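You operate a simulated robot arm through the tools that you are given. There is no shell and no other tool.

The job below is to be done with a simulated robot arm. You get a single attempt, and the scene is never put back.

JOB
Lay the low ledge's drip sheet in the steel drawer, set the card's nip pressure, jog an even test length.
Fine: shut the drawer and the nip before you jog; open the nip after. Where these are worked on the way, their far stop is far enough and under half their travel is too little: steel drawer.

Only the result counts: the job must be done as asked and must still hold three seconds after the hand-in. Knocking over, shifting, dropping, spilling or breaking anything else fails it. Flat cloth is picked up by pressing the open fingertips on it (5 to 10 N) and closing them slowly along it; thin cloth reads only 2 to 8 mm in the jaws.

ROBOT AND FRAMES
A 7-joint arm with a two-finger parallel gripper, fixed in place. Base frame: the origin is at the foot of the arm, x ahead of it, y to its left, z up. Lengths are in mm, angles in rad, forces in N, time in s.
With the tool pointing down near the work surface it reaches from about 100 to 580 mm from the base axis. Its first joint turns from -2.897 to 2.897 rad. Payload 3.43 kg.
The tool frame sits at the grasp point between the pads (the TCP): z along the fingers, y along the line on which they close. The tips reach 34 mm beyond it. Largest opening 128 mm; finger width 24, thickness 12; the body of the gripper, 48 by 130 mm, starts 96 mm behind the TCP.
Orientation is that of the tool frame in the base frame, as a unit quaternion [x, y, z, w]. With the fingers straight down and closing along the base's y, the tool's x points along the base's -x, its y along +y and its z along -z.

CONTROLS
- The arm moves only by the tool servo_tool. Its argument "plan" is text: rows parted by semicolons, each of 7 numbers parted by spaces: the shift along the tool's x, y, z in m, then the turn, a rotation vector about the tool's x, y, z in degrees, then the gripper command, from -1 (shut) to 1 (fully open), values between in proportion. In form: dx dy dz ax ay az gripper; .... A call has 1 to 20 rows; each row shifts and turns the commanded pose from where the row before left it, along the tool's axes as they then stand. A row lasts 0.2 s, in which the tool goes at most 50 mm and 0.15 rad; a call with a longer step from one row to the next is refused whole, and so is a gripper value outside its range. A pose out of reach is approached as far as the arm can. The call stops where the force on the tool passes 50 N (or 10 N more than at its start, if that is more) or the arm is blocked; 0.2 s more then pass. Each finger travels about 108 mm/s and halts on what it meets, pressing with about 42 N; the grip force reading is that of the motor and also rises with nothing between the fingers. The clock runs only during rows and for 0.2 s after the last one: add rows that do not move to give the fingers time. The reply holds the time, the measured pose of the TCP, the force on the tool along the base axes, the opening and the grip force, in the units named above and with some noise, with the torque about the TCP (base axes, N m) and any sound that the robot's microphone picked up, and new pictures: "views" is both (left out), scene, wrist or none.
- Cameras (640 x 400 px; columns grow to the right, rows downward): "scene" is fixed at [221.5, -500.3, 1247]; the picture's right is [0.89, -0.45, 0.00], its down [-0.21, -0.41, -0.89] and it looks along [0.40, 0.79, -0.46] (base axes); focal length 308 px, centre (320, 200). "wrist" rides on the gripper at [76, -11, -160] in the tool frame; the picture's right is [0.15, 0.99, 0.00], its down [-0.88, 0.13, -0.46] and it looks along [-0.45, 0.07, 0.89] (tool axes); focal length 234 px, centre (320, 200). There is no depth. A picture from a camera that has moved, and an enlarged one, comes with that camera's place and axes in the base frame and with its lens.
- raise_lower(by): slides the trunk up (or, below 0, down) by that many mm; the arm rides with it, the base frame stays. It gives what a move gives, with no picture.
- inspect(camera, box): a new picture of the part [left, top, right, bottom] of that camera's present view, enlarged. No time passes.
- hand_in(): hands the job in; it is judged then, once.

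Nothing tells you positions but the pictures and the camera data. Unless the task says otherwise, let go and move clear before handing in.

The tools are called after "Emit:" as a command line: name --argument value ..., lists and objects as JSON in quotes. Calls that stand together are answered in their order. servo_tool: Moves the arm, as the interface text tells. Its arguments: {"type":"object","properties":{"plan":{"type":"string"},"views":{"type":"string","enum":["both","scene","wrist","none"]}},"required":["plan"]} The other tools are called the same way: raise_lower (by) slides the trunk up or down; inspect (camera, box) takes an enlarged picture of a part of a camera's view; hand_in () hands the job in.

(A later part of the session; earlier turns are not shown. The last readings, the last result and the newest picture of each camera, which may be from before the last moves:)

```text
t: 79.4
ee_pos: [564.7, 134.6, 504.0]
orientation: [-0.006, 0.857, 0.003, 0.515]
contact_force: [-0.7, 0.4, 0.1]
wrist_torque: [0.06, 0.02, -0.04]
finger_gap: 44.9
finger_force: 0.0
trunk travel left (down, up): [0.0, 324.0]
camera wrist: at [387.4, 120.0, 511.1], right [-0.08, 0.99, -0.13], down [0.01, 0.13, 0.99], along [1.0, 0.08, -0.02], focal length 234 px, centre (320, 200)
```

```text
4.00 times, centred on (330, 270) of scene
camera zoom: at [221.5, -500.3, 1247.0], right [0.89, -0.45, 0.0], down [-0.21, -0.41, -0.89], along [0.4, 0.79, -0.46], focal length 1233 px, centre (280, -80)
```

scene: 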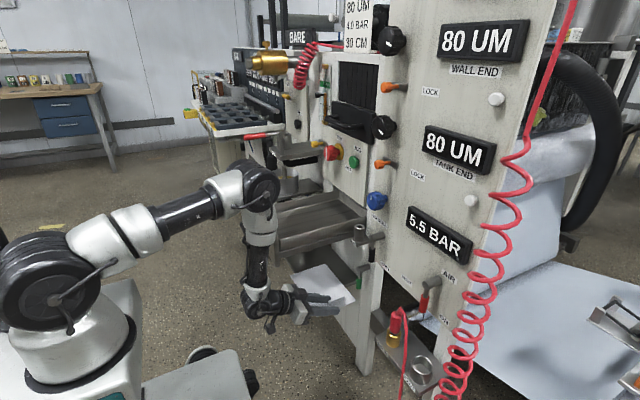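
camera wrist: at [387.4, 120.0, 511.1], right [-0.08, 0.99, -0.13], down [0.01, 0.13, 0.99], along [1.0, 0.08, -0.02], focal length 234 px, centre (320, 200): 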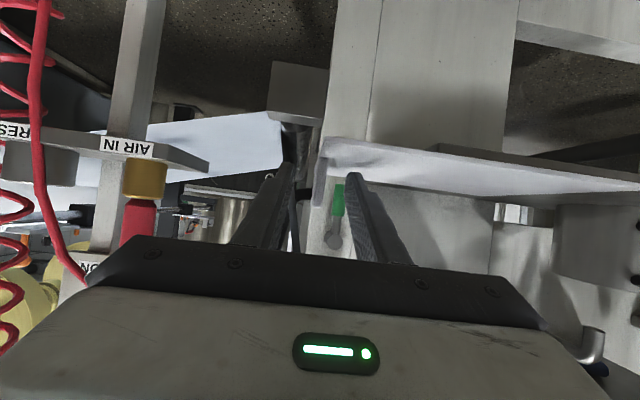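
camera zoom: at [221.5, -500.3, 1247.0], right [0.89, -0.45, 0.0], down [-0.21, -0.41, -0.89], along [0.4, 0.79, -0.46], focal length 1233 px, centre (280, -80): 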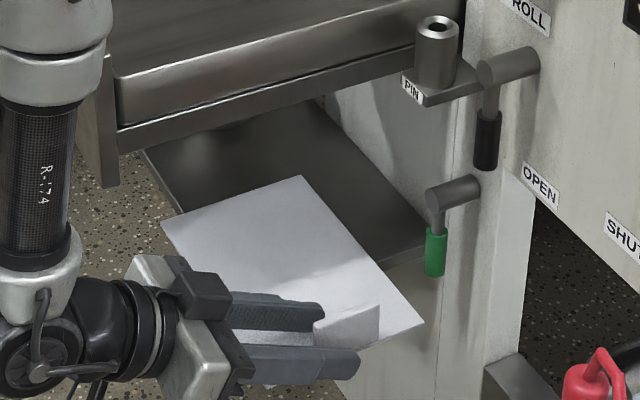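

The sheet is resting with the tab at y≈135. I back off, move clear and turn the tool vertical.

Emit:
servo_tool --plan "0 0 -0.045 0 0 0 -0.2; 0 0 -0.045 0 0 0 -0.2; 0 -0.035 0 0 0 0 -0.2; -0.0303 0 -0.0104 0 0 0 -0.2; -0.0303 0 -0.0104 0 0 0 -0.2; -0.0303 0 -0.0104 0 0 0 -0.2; 0 0 0 0 8.5 0 -0.2; 0 0 0 0 8.5 0 -0.2; 0 0 0 0 8.5 0 -0.2; 0 0 0 0 8.5 0 -0.2; 0 0 0 0 8.5 0 -0.2; 0 0 0 0 8.5 0 -0.2; 0 0 0 0 8.5 0 -0.2; 0 0 0 0 2.5 0 -0.2; 0 0 0 0 0 0 -0.2" --views "both"

Emit:
inspect --camera "scene" --box '[250, 220, 410, 320]'

```text
t: 82.6
ee_pos: [501.0, 98.8, 639.9]
orientation: [-0.007, 1.0, 0.0, -0.001]
contact_force: [0.5, -0.2, 0.1]
wrist_torque: [-0.02, 0.02, 0.0]
finger_gap: 51.4
finger_force: 0.1
trunk travel left (down, up): [0.0, 324.0]
camera wrist: at [424.5, 85.2, 799.7], right [-0.16, 0.99, 0.0], down [0.88, 0.14, 0.45], along [0.45, 0.07, -0.89], focal length 234 px, centre (320, 200)
```

scene: 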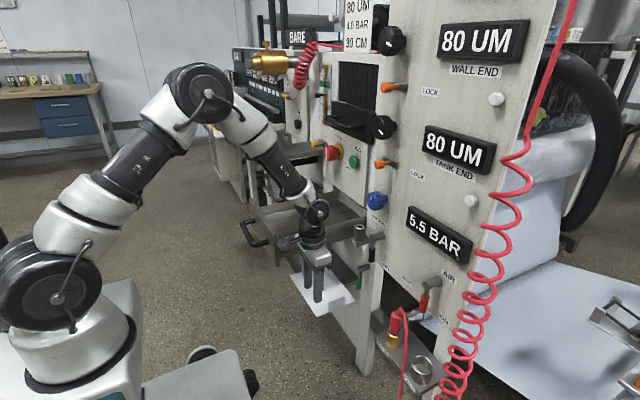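
wrist: 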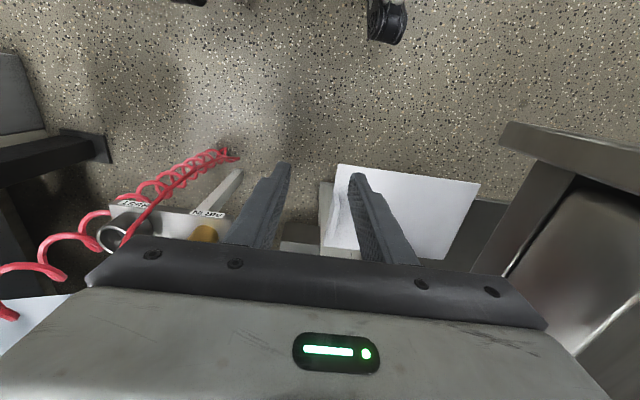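

```text
4.00 times, centred on (330, 270) of scene
camera zoom: at [221.5, -500.3, 1247.0], right [0.89, -0.45, 0.0], down [-0.21, -0.41, -0.89], along [0.4, 0.79, -0.46], focal length 1233 px, centre (280, -80)
```

zoom: 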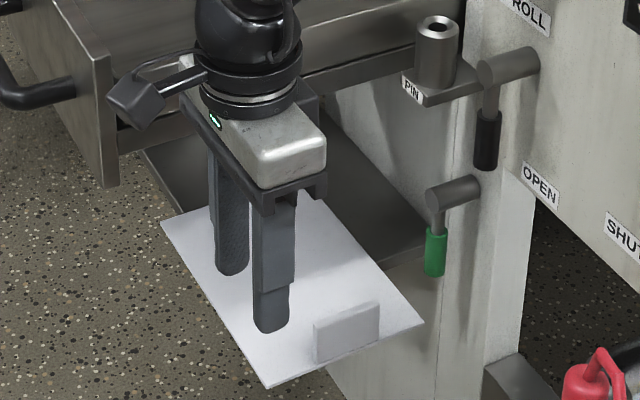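

Emit:
servo_tool --plan "-0.0337 0.012 0 0 0 0 -0.2; -0.0337 0.012 0 0 0 0 -0.2; -0.0337 0.012 0 0 0 0 -0.2; 0 0 0 0 0 0 -0.2; 0 0 0 0 0 0 -0.2" --views "both"

Emit:
inspect --camera "wrist" --box '[220, 110, 420, 235]'

Emit:
inspect --camera "scene" --box '[270, 190, 430, 290]'

```text
t: 83.8
ee_pos: [603.2, 136.1, 641.6]
orientation: [-0.006, 1.0, 0.0, -0.001]
contact_force: [0.2, 0.3, -0.1]
wrist_torque: [0.0, -0.02, 0.01]
finger_gap: 51.3
finger_force: 0.0
trunk travel left (down, up): [0.0, 324.0]
camera wrist: at [526.3, 122.2, 800.0], right [-0.16, 0.99, 0.0], down [0.88, 0.14, 0.45], along [0.45, 0.07, -0.89], focal length 234 px, centre (320, 200)
```

scene: 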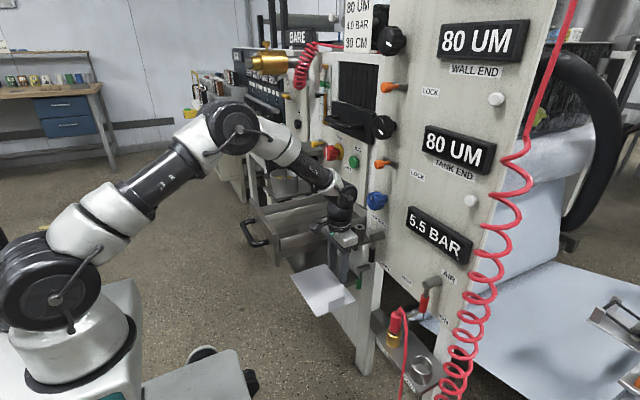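
wrist: 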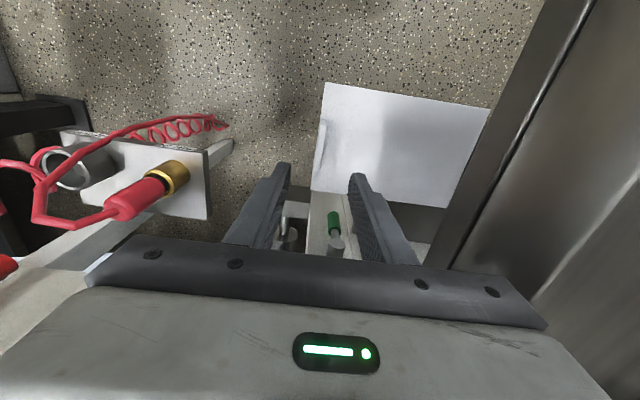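

```text
3.20 times, centred on (320, 172) of wrist
camera zoom: at [526.3, 122.2, 800.0], right [-0.16, 0.99, 0.0], down [0.88, 0.14, 0.45], along [0.45, 0.07, -0.89], focal length 749 px, centre (320, 288)
```

zoom: 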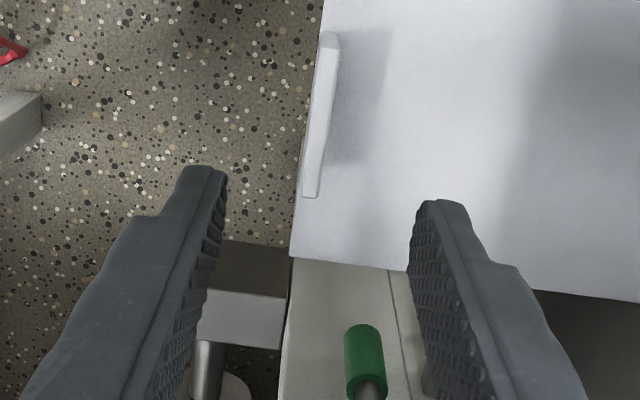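

```text
4.00 times, centred on (350, 240) of scene
camera zoom: at [221.5, -500.3, 1247.0], right [0.89, -0.45, 0.0], down [-0.21, -0.41, -0.89], along [0.4, 0.79, -0.46], focal length 1233 px, centre (200, 40)
```

zoom: 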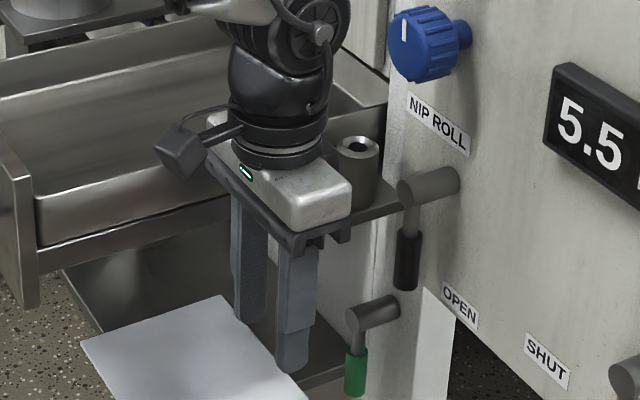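

The tab is centred between the fingers (centre about (600, 133)). I descend vertically over it.

Emit:
servo_tool --plan "0.002 -0.002 0.03 0 0 0 -0.2; 0 0 0.03 0 0 0 -0.2; 0 0 0.03 0 0 0 -0.2; 0 0 0.025 0 0 0 -0.2; 0 0 0.018 0 0 0 -0.2; 0 0 0 0 0 0 -0.2" --views "both"

Emit:
inspect --camera "scene" --box '[270, 210, 430, 310]'

Emit:
inspect --camera "wrist" --box '[220, 110, 420, 235]'

```text
t: 85.2
ee_pos: [598.6, 133.2, 507.6]
orientation: [-0.006, 1.0, 0.0, 0.0]
contact_force: [0.5, -0.8, -0.2]
wrist_torque: [0.01, 0.0, 0.01]
finger_gap: 51.0
finger_force: 0.2
trunk travel left (down, up): [0.0, 324.0]
camera wrist: at [522.9, 119.3, 666.5], right [-0.16, 0.99, 0.0], down [0.88, 0.14, 0.46], along [0.45, 0.07, -0.89], focal length 234 px, centre (320, 200)
```

scene: 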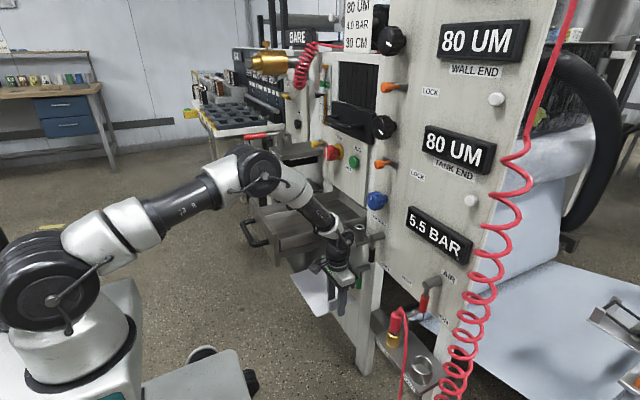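
wrist: 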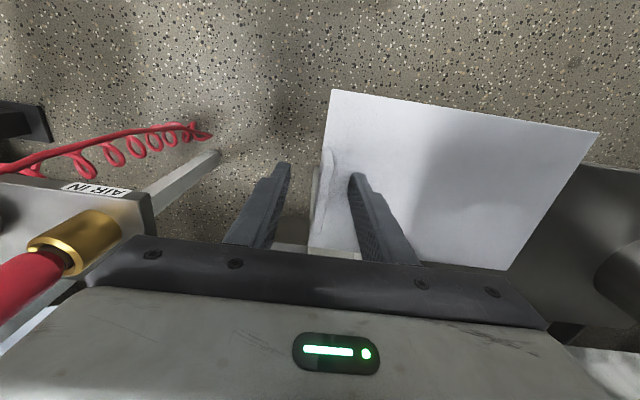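

```text
4.00 times, centred on (350, 260) of scene
camera zoom: at [221.5, -500.3, 1247.0], right [0.89, -0.45, 0.0], down [-0.21, -0.41, -0.89], along [0.4, 0.79, -0.46], focal length 1233 px, centre (200, -40)
```

zoom: 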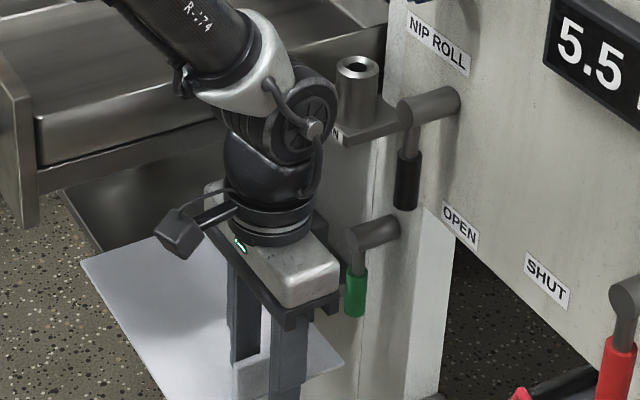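

```text
3.20 times, centred on (320, 172) of wrist
camera zoom: at [522.9, 119.3, 666.5], right [-0.16, 0.99, 0.0], down [0.88, 0.14, 0.46], along [0.45, 0.07, -0.89], focal length 749 px, centre (320, 288)
```

zoom: 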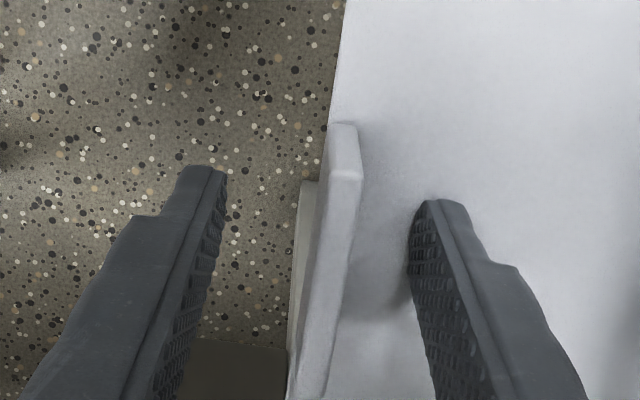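

Emit:
servo_tool --plan "0 0 0 0 0 0 -0.4; 0 0 0 0 0 0 -0.6; 0 0 0 0 0 0 -0.75; 0 0 0 0 0 0 -0.9; 0 0 0 0 0 0 -1; 0 0 0 0 0 0 -1; 0 0 0 0 0 0 -1" --views "wrist"

Emit:
inspect --camera "wrist" --box '[220, 70, 460, 220]'

```text
t: 86.8
ee_pos: [598.7, 132.4, 508.9]
orientation: [-0.006, 1.0, 0.0, 0.0]
contact_force: [-0.2, -1.2, 3.4]
wrist_torque: [0.3, 0.11, 0.0]
finger_gap: 6.9
finger_force: 41.0
trunk travel left (down, up): [0.0, 324.0]
camera wrist: at [522.9, 119.2, 667.0], right [-0.16, 0.99, 0.0], down [0.88, 0.14, 0.46], along [0.45, 0.07, -0.89], focal length 234 px, centre (320, 200)
```

wrist: 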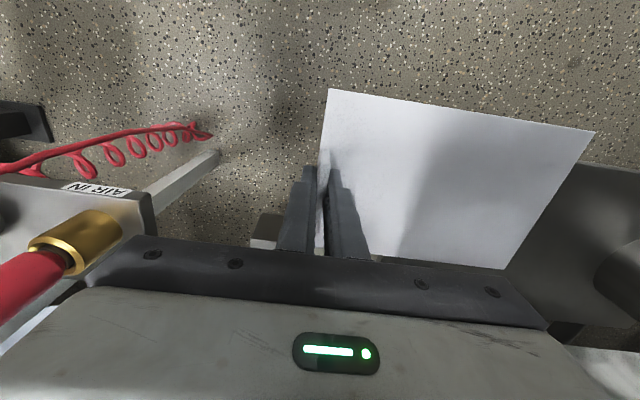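

```text
2.67 times, centred on (340, 145) of wrist
camera zoom: at [522.9, 119.2, 667.0], right [-0.16, 0.99, 0.0], down [0.88, 0.14, 0.46], along [0.45, 0.07, -0.89], focal length 624 px, centre (267, 347)
```

zoom: 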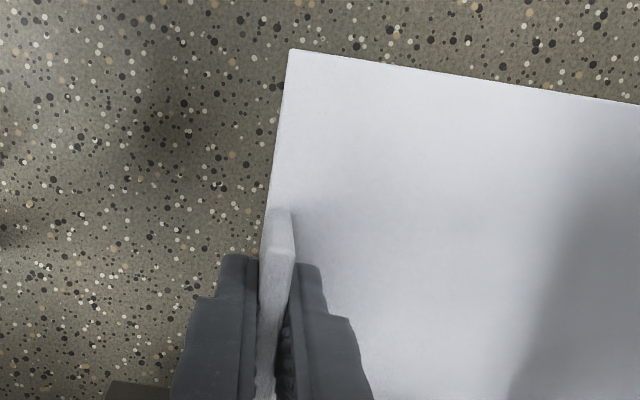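

The grip is good (6.9 mm). I lift 18 mm and check how the sheet hangs.

Emit:
servo_tool --plan "0 0 -0.009 0 0 0 -1; 0 0 -0.009 0 0 0 -1; 0 0 0 0 0 0 -1; 0.025 0 0 0 0 0 -1; 0.025 0 0 0 0 0 -1; 0.025 0 0 0 0 0 -1; 0.025 -0.005 0 0 0 0 -1; 0 0 0 0 0 0 -1" --views "both"

Emit:
inspect --camera "scene" --box '[230, 200, 410, 312]'

```text
t: 88.6
ee_pos: [499.1, 127.7, 524.5]
orientation: [-0.008, 1.0, 0.0, 0.0]
contact_force: [0.4, 0.5, 2.3]
wrist_torque: [0.25, -0.21, -0.06]
finger_gap: 6.8
finger_force: 41.6
trunk travel left (down, up): [0.0, 324.0]
camera wrist: at [423.0, 114.5, 684.1], right [-0.16, 0.99, 0.0], down [0.88, 0.14, 0.46], along [0.45, 0.07, -0.89], focal length 234 px, centre (320, 200)
```

scene: 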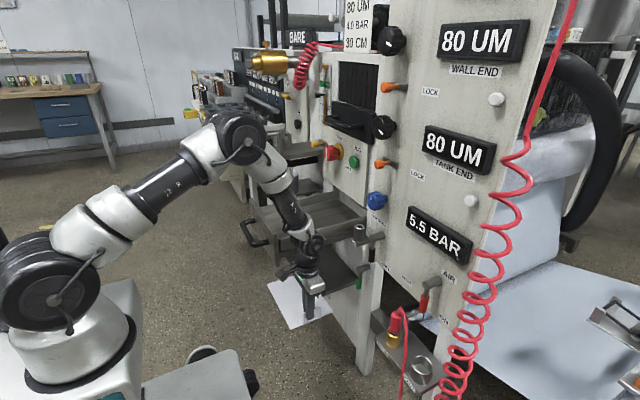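
wrist: 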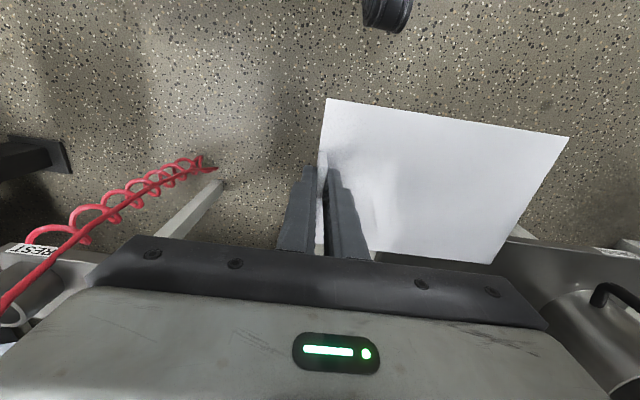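

```text
3.56 times, centred on (320, 256) of scene
camera zoom: at [221.5, -500.3, 1247.0], right [0.89, -0.45, 0.0], down [-0.21, -0.41, -0.89], along [0.4, 0.79, -0.46], focal length 1096 px, centre (320, 1)
```

zoom: 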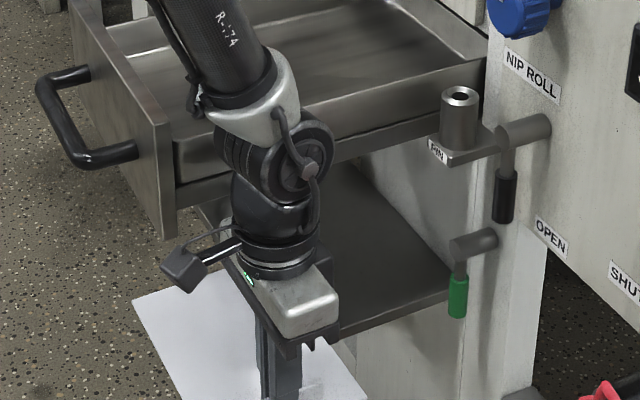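

The readings suggest the sheet still touches the ledge, so it droops a little in the grip. I lift another 25 mm and check its attitude before moving on.

Emit:
servo_tool --plan "0 0 -0.0125 0 0 0 -1; 0 0 -0.0125 0 0 0 -1; 0 0 0 0 0 0 -1; 0 0 0 0 0 0 -1" --views "both"

Emit:
inspect --camera "scene" --box '[230, 200, 410, 312]'

Emit:
inspect --camera "wrist" --box '[240, 60, 600, 285]'

```text
t: 89.6
ee_pos: [498.9, 128.0, 551.5]
orientation: [-0.005, 1.0, -0.001, -0.001]
contact_force: [0.0, 0.5, -1.5]
wrist_torque: [-0.08, -0.01, -0.02]
finger_gap: 7.2
finger_force: 41.4
trunk travel left (down, up): [0.0, 324.0]
camera wrist: at [423.3, 115.0, 709.8], right [-0.16, 0.99, 0.0], down [0.88, 0.14, 0.45], along [0.45, 0.07, -0.89], focal length 234 px, centre (320, 200)
```

scene: 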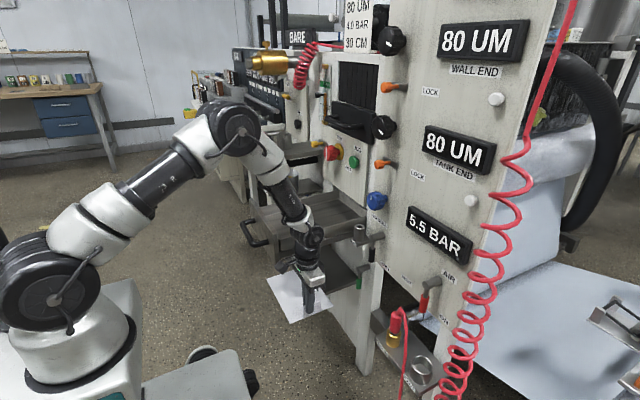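
wrist: 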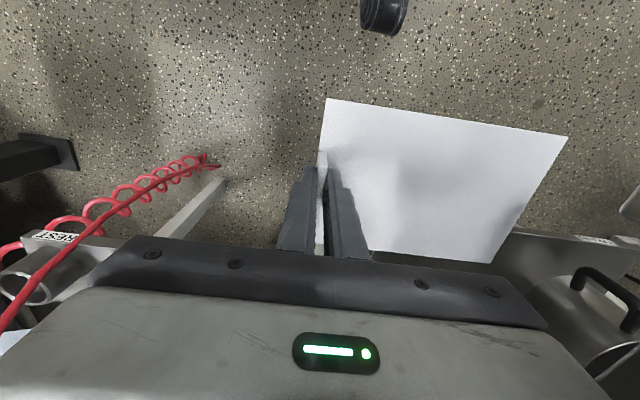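

```text
3.56 times, centred on (320, 256) of scene
camera zoom: at [221.5, -500.3, 1247.0], right [0.89, -0.45, 0.0], down [-0.21, -0.41, -0.89], along [0.4, 0.79, -0.46], focal length 1096 px, centre (320, 1)
```

zoom: 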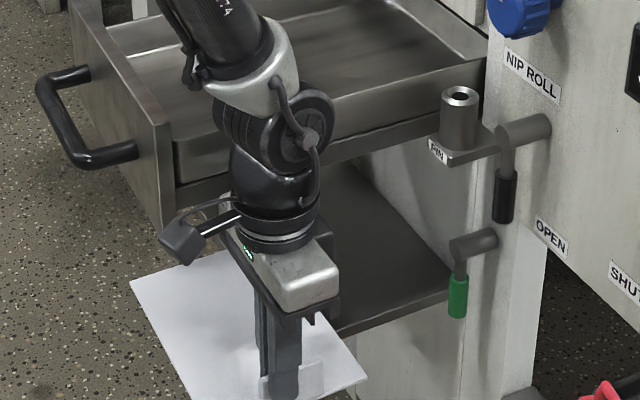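

```text
1.78 times, centred on (420, 172) of wrist
camera zoom: at [423.3, 115.0, 709.8], right [-0.16, 0.99, 0.0], down [0.88, 0.14, 0.45], along [0.45, 0.07, -0.89], focal length 416 px, centre (142, 249)
```

zoom: 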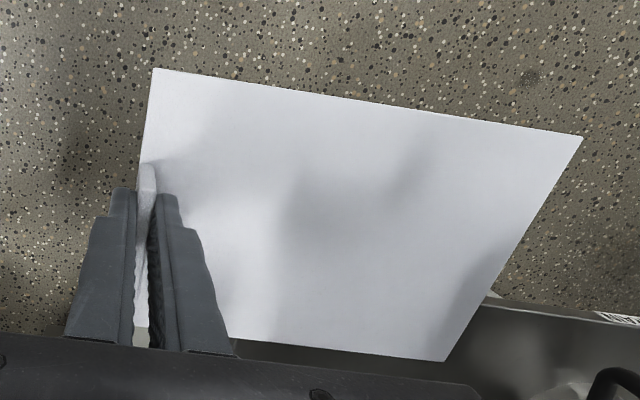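

The sheet is free now (about 0.12 kg, drooping only 3–4°) and the hold is steady. I move it out from under the drawer: -y, -x, then further -y, and rise.

Emit:
servo_tool --plan "0 -0.03 0 0 0 0 -1; 0.027 0 0 0 0 0 -1; 0.027 0 0 0 0 0 -1; 0.026 0 0 0 0 0 -1; 0 -0.033 0 0 0 0 -1; 0 -0.033 0 0 0 0 -1; 0 -0.033 0 0 0 0 -1; 0 -0.033 0 0 0 0 -1; 0 0 0 0 0 0 -1" --views "both"

```text
t: 91.6
ee_pos: [421.0, -35.3, 549.2]
orientation: [-0.006, 1.0, -0.001, -0.001]
contact_force: [0.6, 1.3, -0.4]
wrist_torque: [-0.04, -0.02, 0.0]
finger_gap: 7.0
finger_force: 40.9
trunk travel left (down, up): [0.0, 324.0]
camera wrist: at [346.1, -49.2, 708.7], right [-0.16, 0.99, 0.0], down [0.88, 0.14, 0.45], along [0.45, 0.07, -0.89], focal length 234 px, centre (320, 200)
```

scene: 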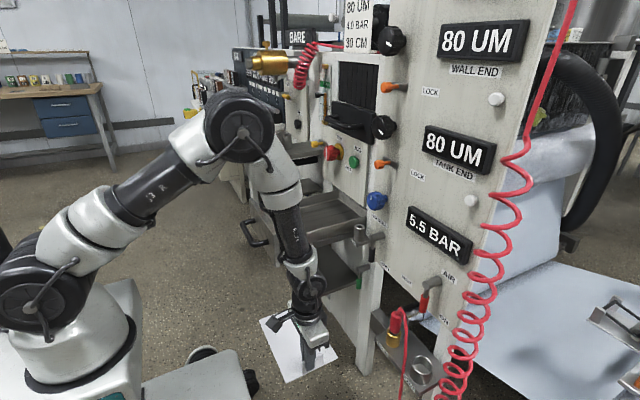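
wrist: 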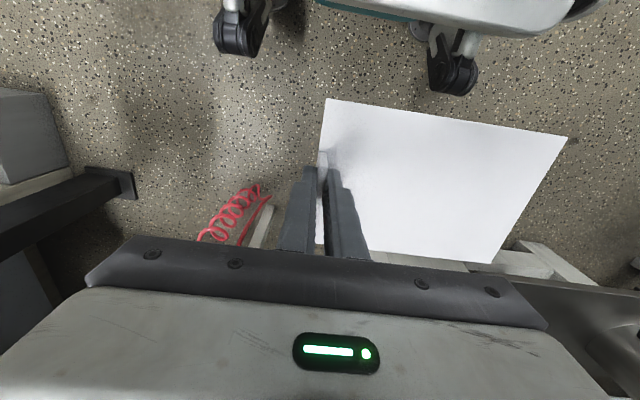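

Emit:
servo_tool --plan "0 0 -0.04 0 0 0 -1; 0 0 -0.04 0 0 0 -1; 0 0 -0.04 0 0 0 -1; 0 0 -0.04 0 0 0 -1; 0 0 -0.04 0 0 0 -1; 0 0 -0.04 0 0 0 -1; 0 0 -0.04 0 0 0 -1; 0 0 -0.03 0 0 0 -1; 0 0 0 0 0 0 -1" --views "both"

```text
t: 93.6
ee_pos: [423.5, -34.0, 861.7]
orientation: [-0.006, 1.0, -0.001, 0.0]
contact_force: [-0.6, 1.1, -0.7]
wrist_torque: [-0.03, -0.02, 0.03]
finger_gap: 6.8
finger_force: 41.3
trunk travel left (down, up): [0.0, 324.0]
camera wrist: at [346.4, -47.9, 1020.5], right [-0.16, 0.99, 0.0], down [0.88, 0.14, 0.45], along [0.45, 0.07, -0.89], focal length 234 px, centre (320, 200)
```

scene: 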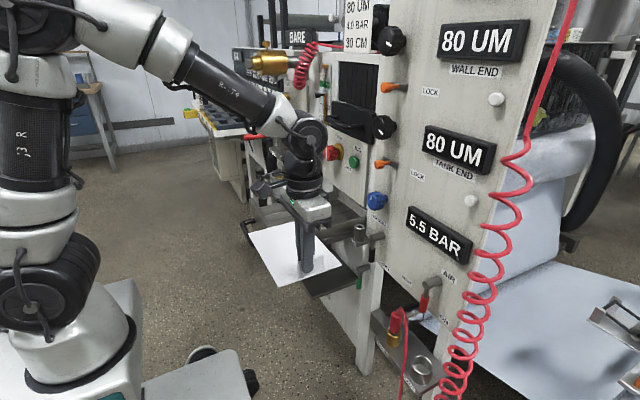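
wrist: 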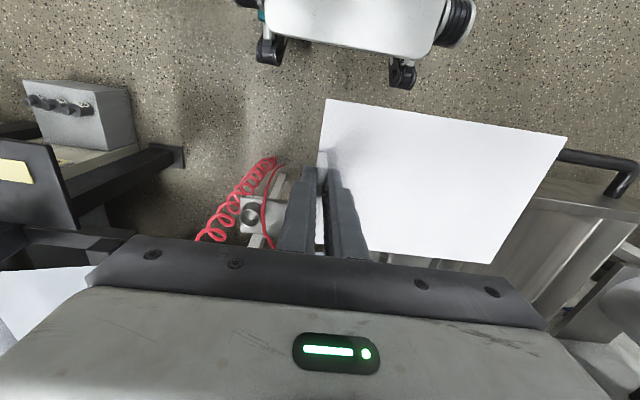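

Clear of the drawer. Now I rotate by -90° so the sheet's long side points along +x.

Emit:
servo_tool --plan "0 0 0 0 0 8.5 -1; 0 0 0 0 0 8.5 -1; 0 0 0 0 0 8.5 -1; 0 0 0 0 0 8.5 -1; 0 0 0 0 0 8.5 -1; 0 0 0 0 0 8.5 -1; 0 0 0 0 0 8.5 -1; 0 0 0 0 0 8.5 -1; 0 0 0 0 0 8.5 -1; 0 0 0 0 0 8.5 -1; 0 0 0 0 0 4.5 -1; 0 0 0 0 0 0 -1" --views "both"

```text
t: 96.2
ee_pos: [421.2, -33.3, 861.8]
orientation: [0.7, 0.714, -0.001, 0.0]
contact_force: [-0.4, 0.2, -0.1]
wrist_torque: [0.02, 0.04, 0.01]
finger_gap: 6.4
finger_force: 41.0
trunk travel left (down, up): [0.0, 324.0]
camera wrist: at [408.6, 39.2, 1019.7], right [0.99, 0.17, 0.0], down [0.15, -0.88, 0.46], along [0.07, -0.45, -0.89], focal length 234 px, centre (320, 200)
```

scene: 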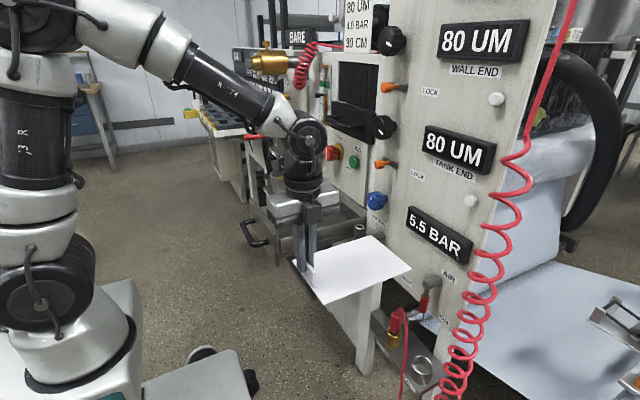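
wrist: 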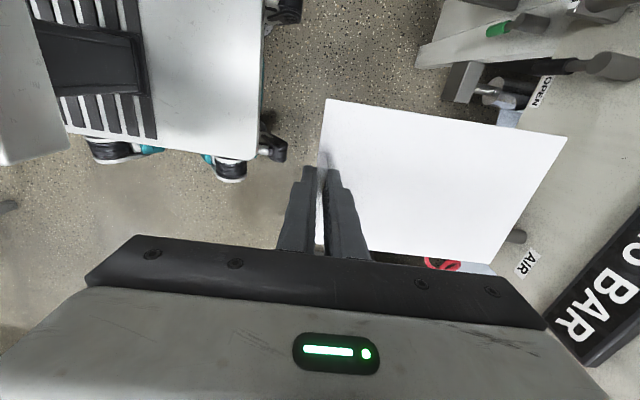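

The sheet now points along +x. The drawer inside runs from x≈443 to ≈775 and y≈219 to ≈431, so I will lay it at about x 490–710, y 250–400. I carry it over the drawer at this height, first along y.

Emit:
servo_tool --plan "0.04 0 0 0 0 1.1 -1; 0.04 0 0 0 0 0 -1; 0.04 0 0 0 0 0 -1; 0.04 0 0 0 0 0 -1; 0.04 0 0 0 0 0 -1; 0.04 0 0 0 0 0 -1; 0.04 0 0 0 0 0 -1; 0.04 0 0 0 0 0 -1; 0.038 0 0 0 0 0 -1; 0 0 0 0 0 0 -1; 0 0 0 0 0 0 -1" --views "both"

Emit:
inspect --camera "scene" --box '[210, 130, 400, 249]'

```text
t: 98.6
ee_pos: [419.8, 322.9, 860.6]
orientation: [0.706, 0.708, -0.001, 0.0]
contact_force: [-0.4, 0.6, -0.7]
wrist_torque: [0.01, 0.06, 0.0]
finger_gap: 7.3
finger_force: 41.6
trunk travel left (down, up): [0.0, 324.0]
camera wrist: at [408.6, 397.1, 1019.0], right [0.99, 0.15, 0.0], down [0.13, -0.88, 0.46], along [0.07, -0.45, -0.89], focal length 234 px, centre (320, 200)
```

scene: 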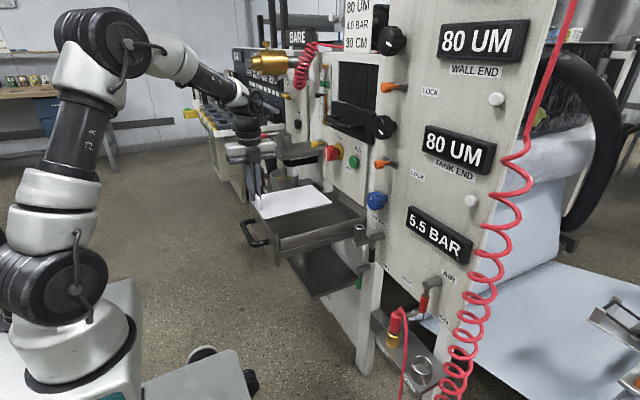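
wrist: 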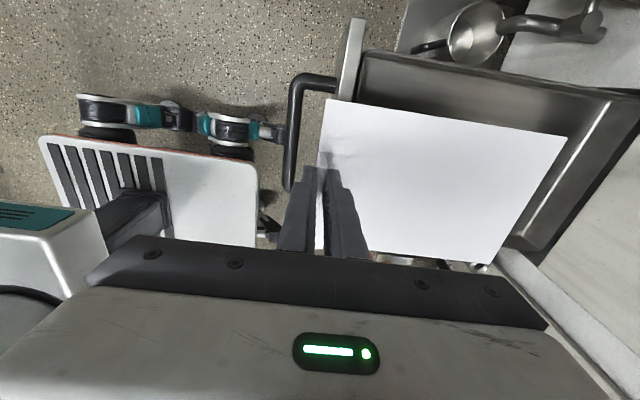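

```text
3.36 times, centred on (305, 190) of scene
camera zoom: at [221.5, -500.3, 1247.0], right [0.89, -0.45, 0.0], down [-0.21, -0.41, -0.89], along [0.4, 0.79, -0.46], focal length 1036 px, centre (370, 235)
```

zoom: 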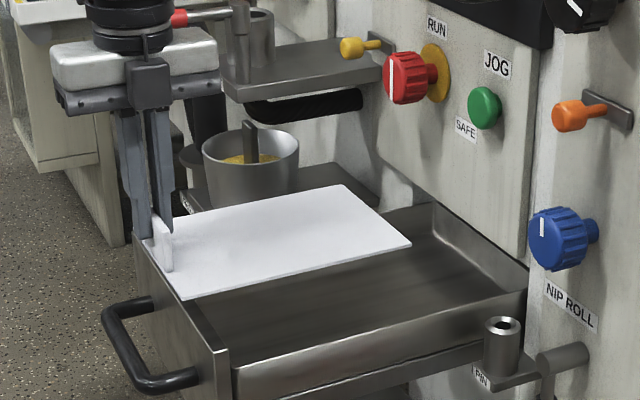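

Nicely placed. I advance +x by 76 mm to put the tab behind the drawer's front plate, then lower.

Emit:
servo_tool --plan "0 0.038 0 0 0 0 -1; 0 0.038 0 0 0 0 -1; 0 0 0.03 0 0 0 -1; 0 0 0.03 0 0 0 -1; 0 0 0 0 0 0 -1" --views "both"

Emit:
inspect --camera "scene" --box '[210, 130, 400, 249]'

Emit:
inspect --camera "wrist" --box '[240, 20, 640, 270]'

```text
t: 99.8
ee_pos: [495.8, 323.5, 800.6]
orientation: [0.707, 0.708, -0.002, 0.0]
contact_force: [-0.5, -1.1, -0.6]
wrist_torque: [-0.02, 0.08, -0.03]
finger_gap: 7.1
finger_force: 41.1
trunk travel left (down, up): [0.0, 324.0]
camera wrist: at [484.0, 399.0, 959.1], right [0.99, 0.15, 0.0], down [0.13, -0.88, 0.46], along [0.07, -0.45, -0.89], focal length 234 px, centre (320, 200)
```

scene: 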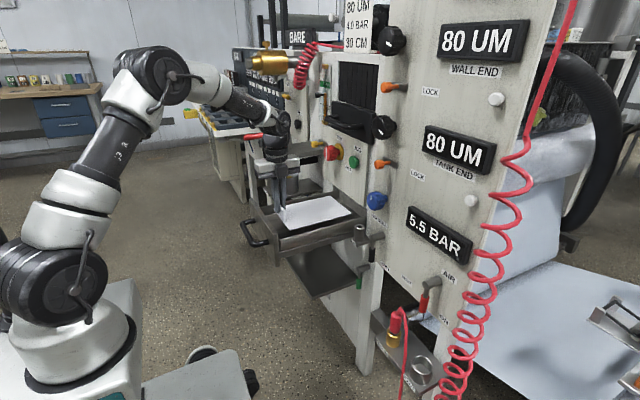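
wrist: 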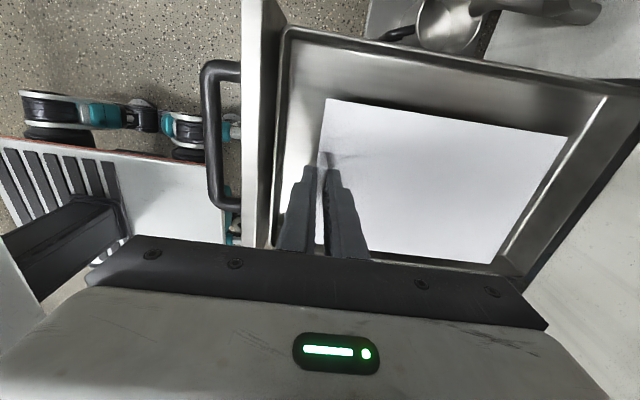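

```text
3.36 times, centred on (305, 190) of scene
camera zoom: at [221.5, -500.3, 1247.0], right [0.89, -0.45, 0.0], down [-0.21, -0.41, -0.89], along [0.4, 0.79, -0.46], focal length 1036 px, centre (370, 235)
```

zoom: 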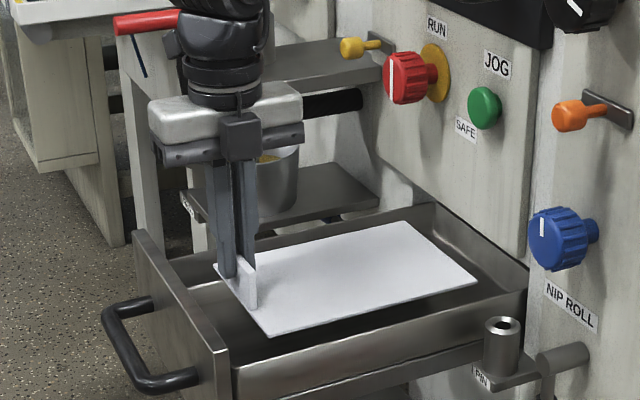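

```text
1.60 times, centred on (440, 145) of wrist
camera zoom: at [484.0, 399.0, 959.1], right [0.99, 0.15, 0.0], down [0.13, -0.88, 0.46], along [0.07, -0.45, -0.89], focal length 375 px, centre (128, 288)
```

zoom: 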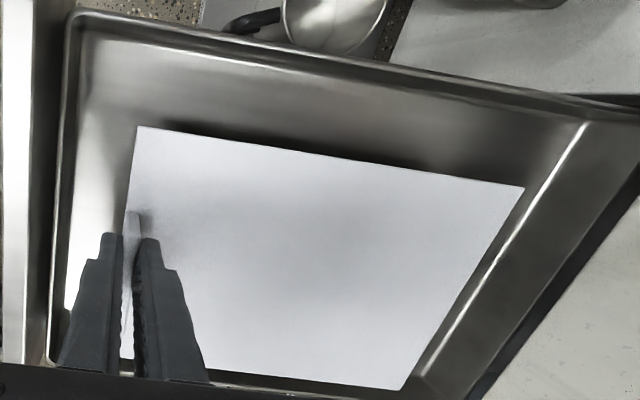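

The sheet sits well inside the drawer outline. I lower it to the floor.

Emit:
servo_tool --plan "0 0 0.02 0 0 0 -1; 0 0 0.02 0 0 0 -1; 0 0 0.012 0 0 0 -1; 0 0 0.006 0 0 0 -1; 0 0 0.004 0 0 0 -1; 0 0 0 0 0 0 -1" --views "wrist"

Emit:
inspect --camera "scene" --box '[240, 170, 400, 270]'

```text
t: 101.2
ee_pos: [496.3, 323.4, 741.9]
orientation: [0.706, 0.709, 0.003, 0.0]
contact_force: [3.1, 3.6, 33.2]
wrist_torque: [0.19, 0.03, -0.02]
finger_gap: 7.2
finger_force: 41.0
trunk travel left (down, up): [0.0, 324.0]
camera wrist: at [483.3, 397.3, 901.1], right [0.99, 0.15, 0.01], down [0.13, -0.88, 0.45], along [0.07, -0.45, -0.89], focal length 234 px, centre (320, 200)
```

wrist: 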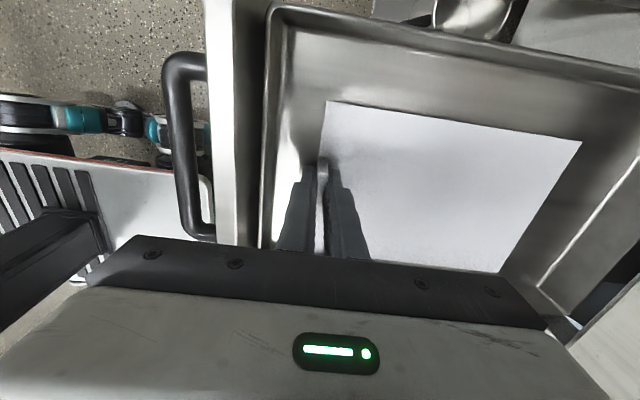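

```text
4.00 times, centred on (320, 220) of scene
camera zoom: at [221.5, -500.3, 1247.0], right [0.89, -0.45, 0.0], down [-0.21, -0.41, -0.89], along [0.4, 0.79, -0.46], focal length 1233 px, centre (320, 120)
```

zoom: 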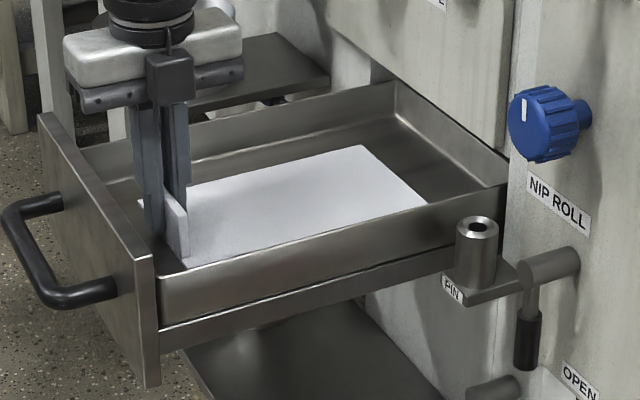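

It is on the floor (33 N contact). I ease up 3 mm, open the fingers modestly and lift clear.

Emit:
servo_tool --plan "0 0 -0.003 0 0 0 -1; 0 0 0 0 0 0 -0.85; 0 0 0 0 0 0 -0.7; 0 0 0 0 0 0 -0.55; 0 0 0 0 0 0 -0.5; 0 0 -0.02 0 0 0 -0.5; 0 0 -0.03 0 0 0 -0.5; 0 0 -0.04 0 0 0 -0.5; 0 0 0 0 0 0 -0.5" --views "both"

Emit:
inspect --camera "scene" --box '[240, 170, 400, 270]'

```text
t: 103.2
ee_pos: [498.2, 321.2, 833.7]
orientation: [0.706, 0.708, 0.0, 0.0]
contact_force: [0.3, -0.9, 0.2]
wrist_torque: [0.01, 0.01, 0.03]
finger_gap: 32.1
finger_force: 0.0
trunk travel left (down, up): [0.0, 324.0]
camera wrist: at [486.0, 395.8, 990.7], right [0.99, 0.15, 0.0], down [0.13, -0.88, 0.46], along [0.07, -0.45, -0.89], focal length 234 px, centre (320, 200)
```

scene: 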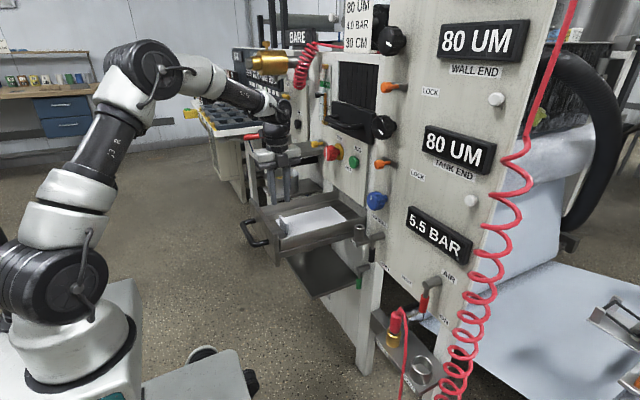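
wrist: 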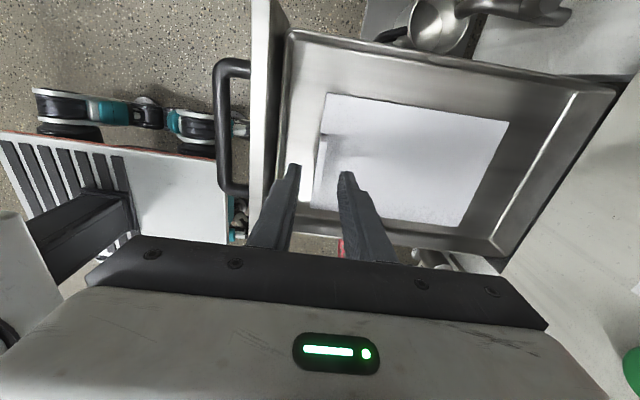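

```text
4.00 times, centred on (320, 220) of scene
camera zoom: at [221.5, -500.3, 1247.0], right [0.89, -0.45, 0.0], down [-0.21, -0.41, -0.89], along [0.4, 0.79, -0.46], focal length 1233 px, centre (320, 120)
```

zoom: 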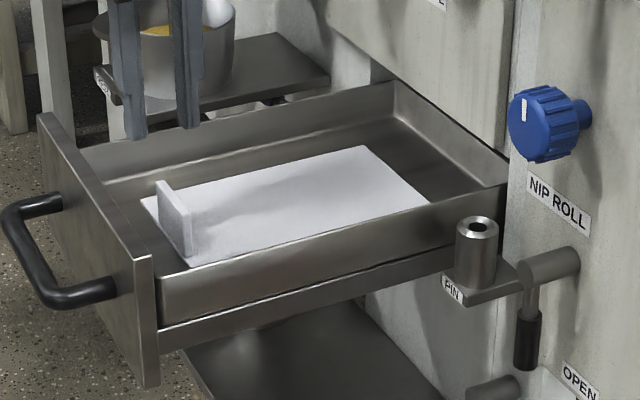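

The sheet lies flat in the drawer. Next I retreat, turn the tool back to the standard orientation, and go to the handle to push the drawer shut.

Emit:
servo_tool --plan "0 0 -0.046 0 0 0 -1; 0 -0.04 0 0 0 0 -1; 0 -0.04 0 0 0 0 -1; 0 -0.04 0 0 0 0 -1; 0 -0.04 0 0 0 0 -1; 0 0 0 0 0 -8.5 -1; 0 0 0 0 0 -8.5 -1; 0 0 0 0 0 -8.5 -1; 0 0 0 0 0 -8.5 -1; 0 0 0 0 0 -8.5 -1; 0 0 0 0 0 -8.5 -1; 0 0 0 0 0 -8.5 -1; 0 0 0 0 0 -8.5 -1; 0 0 0 0 0 -8.5 -1; 0 0 0 0 0 -8.5 -1; 0 0 0 0 0 -5 -1; 0 0 0 0 0 0 -1" --views "both"

```text
t: 106.8
ee_pos: [336.0, 322.6, 878.1]
orientation: [-0.002, 1.0, -0.001, -0.001]
contact_force: [0.3, -0.5, 0.1]
wrist_torque: [-0.03, 0.0, 0.02]
finger_gap: 0.0
finger_force: 33.3
trunk travel left (down, up): [0.0, 324.0]
camera wrist: at [259.8, 310.3, 1036.8], right [-0.15, 0.99, 0.0], down [0.88, 0.13, 0.45], along [0.45, 0.07, -0.89], focal length 234 px, centre (320, 200)
```

scene: 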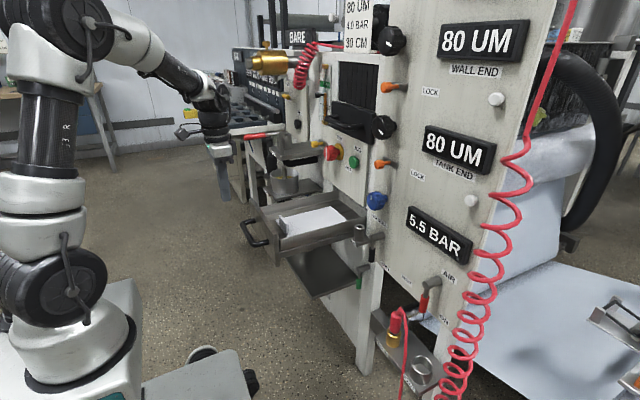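
wrist: 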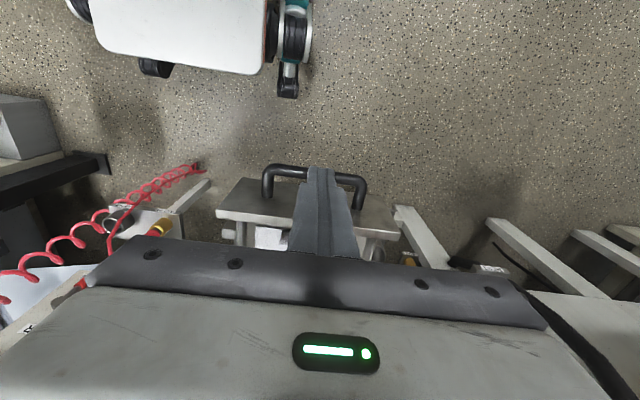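

Emit:
servo_tool --plan "0 0 0 0 -8.5 0 -1; 0 0 0 0 -8.5 0 -1; 0 0 0 0 -8.5 0 -1; 0 0 0 0 -8.5 0 -1; 0 0 0 0 -8.5 0 -1; 0 0 0 0 0 0 -1" --views "wrist"

Emit:
inspect --camera "wrist" --box '[200, 60, 440, 210]'

```text
t: 108.4
ee_pos: [352.3, 300.4, 856.5]
orientation: [0.019, 0.936, -0.03, 0.349]
contact_force: [0.1, 0.1, 0.1]
wrist_torque: [-0.05, -0.01, -0.03]
finger_gap: 0.0
finger_force: 33.2
trunk travel left (down, up): [0.0, 324.0]
stopped in row 6: the arm was blocked; the commanded pose is now the measured one
camera wrist: at [189.7, 300.2, 926.9], right [-0.06, 0.99, -0.14], down [0.37, 0.15, 0.92], along [0.93, 0.0, -0.38], focal length 234 px, centre (320, 200)
```

wrist: 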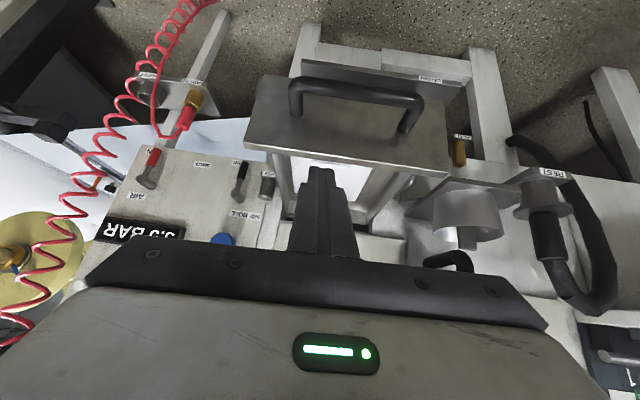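

```text
2.67 times, centred on (320, 135) of wrist
camera zoom: at [189.7, 300.2, 926.9], right [-0.06, 0.99, -0.14], down [0.37, 0.15, 0.92], along [0.93, 0.0, -0.38], focal length 624 px, centre (320, 373)
```

zoom: 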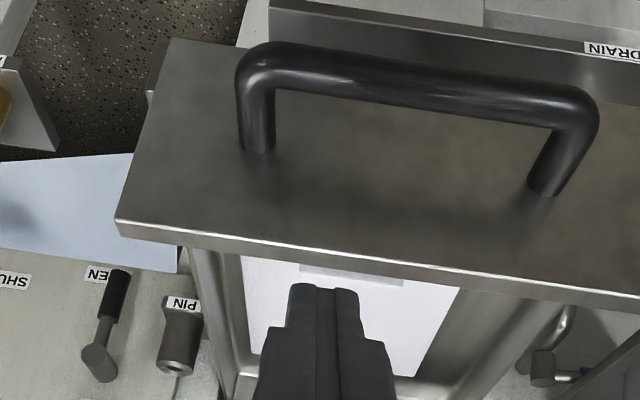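

The arm was near a joint limit there, so I go lower instead, straighten the orientation, and push on the plate just above the bar.

Emit:
servo_tool --plan "0.0146 0.0068 0.028 -4.5 0.14 -1.4 -1; 0.0146 0.0068 0.028 0 0 0 -1; 0.0146 0.0068 0.028 0 0 0 -1; 0 0 0 0 0 0 -1" --views "both"

Emit:
inspect --camera "wrist" --box '[200, 60, 440, 210]'

Emit:
inspect --camera "scene" --box '[200, 150, 360, 250]'

```text
t: 109.4
ee_pos: [370.2, 324.1, 766.6]
orientation: [-0.011, 0.937, 0.007, 0.349]
contact_force: [0.0, -0.2, 0.3]
wrist_torque: [0.0, 0.0, 0.0]
finger_gap: 0.1
finger_force: 33.1
trunk travel left (down, up): [0.0, 324.0]
camera wrist: at [207.9, 306.9, 837.1], right [-0.14, 0.99, -0.09], down [0.36, 0.13, 0.92], along [0.92, 0.09, -0.38], focal length 234 px, centre (320, 200)
```

scene: 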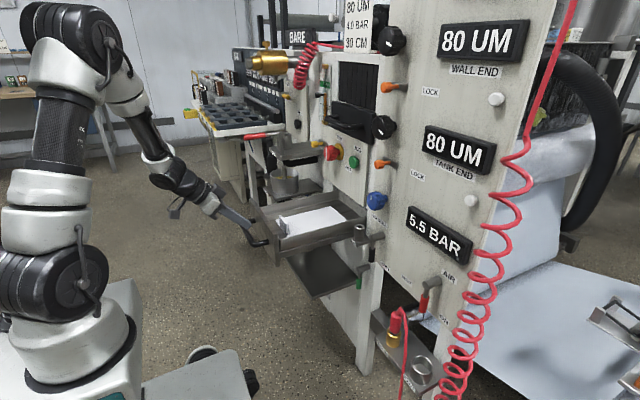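
wrist: 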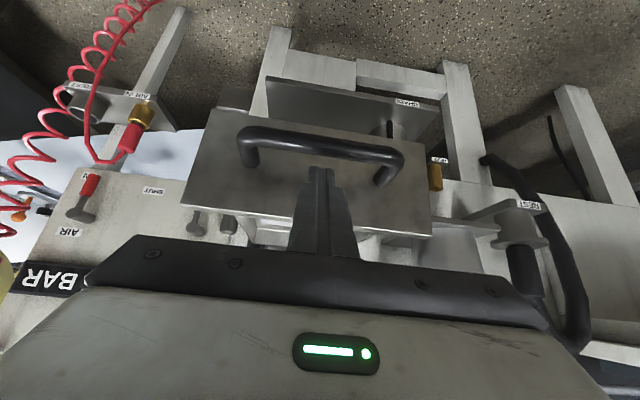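

```text
2.67 times, centred on (320, 135) of wrist
camera zoom: at [207.9, 306.9, 837.1], right [-0.14, 0.99, -0.09], down [0.36, 0.13, 0.92], along [0.92, 0.09, -0.38], focal length 624 px, centre (320, 373)
```

zoom: 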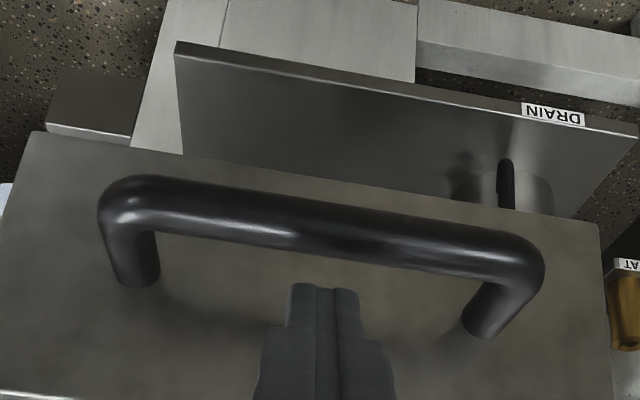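

```text
4.00 times, centred on (280, 200) of scene
camera zoom: at [221.5, -500.3, 1247.0], right [0.89, -0.45, 0.0], down [-0.21, -0.41, -0.89], along [0.4, 0.79, -0.46], focal length 1233 px, centre (480, 200)
```

zoom: 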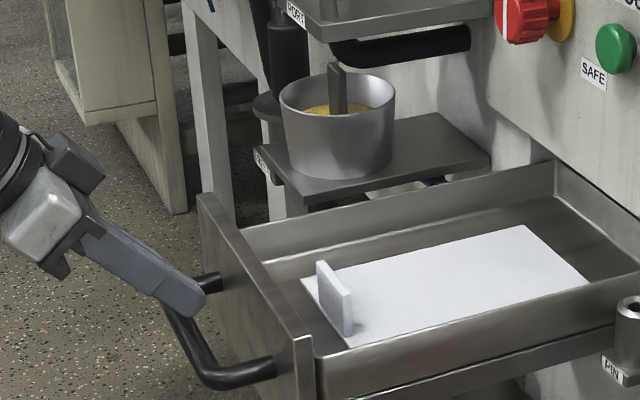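

Emit:
servo_tool --plan "-0.0076 0 0.0065 0 0 0 -1; -0.0076 0 0.0065 0 0 0 -1; -0.0113 0 0.0098 0 0 0 -1; -0.0113 0 0.0098 0 0 0 -1; -0.0113 0 0.0098 0 0 0 -1; -0.0113 0 0.0098 0 0 0 -1; -0.0113 0 0.0098 0 0 0 -1; -0.0113 0 0.0098 0 0 0 -1; -0.0113 0 0.0098 0 0 0 -1; -0.0113 0 0.0098 0 0 0 -1; 0 0 0 0 0 0 -1" --views "both"

Emit:
inspect --camera "scene" --box '[240, 150, 400, 250]'

```text
t: 111.8
ee_pos: [510.6, 328.5, 767.1]
orientation: [-0.011, 0.937, 0.007, 0.35]
contact_force: [-2.8, -0.4, -1.2]
wrist_torque: [0.01, 0.08, 0.0]
finger_gap: 0.4
finger_force: 32.6
trunk travel left (down, up): [0.0, 324.0]
camera wrist: at [349.5, 310.9, 837.0], right [-0.13, 0.99, -0.09], down [0.36, 0.13, 0.92], along [0.92, 0.09, -0.38], focal length 234 px, centre (320, 200)
```

scene: 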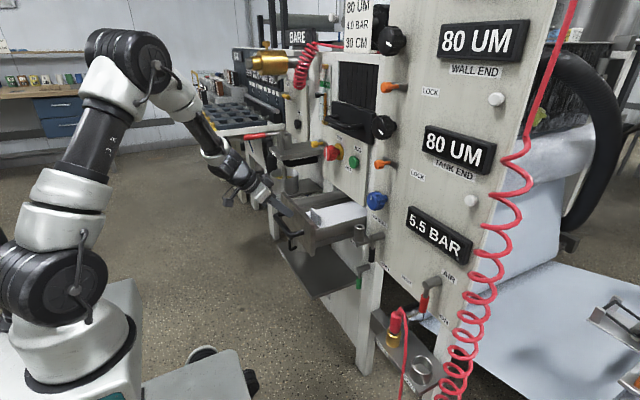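
wrist: 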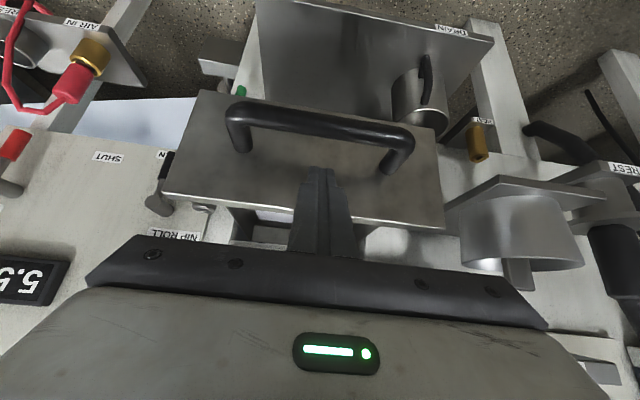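

```text
4.00 times, centred on (320, 200) of scene
camera zoom: at [221.5, -500.3, 1247.0], right [0.89, -0.45, 0.0], down [-0.21, -0.41, -0.89], along [0.4, 0.79, -0.46], focal length 1233 px, centre (320, 200)
```

zoom: 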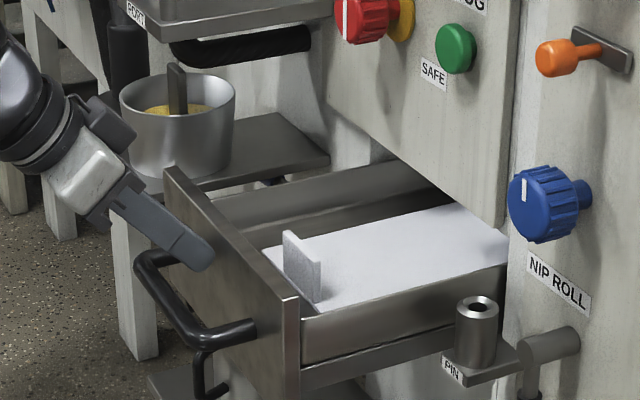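

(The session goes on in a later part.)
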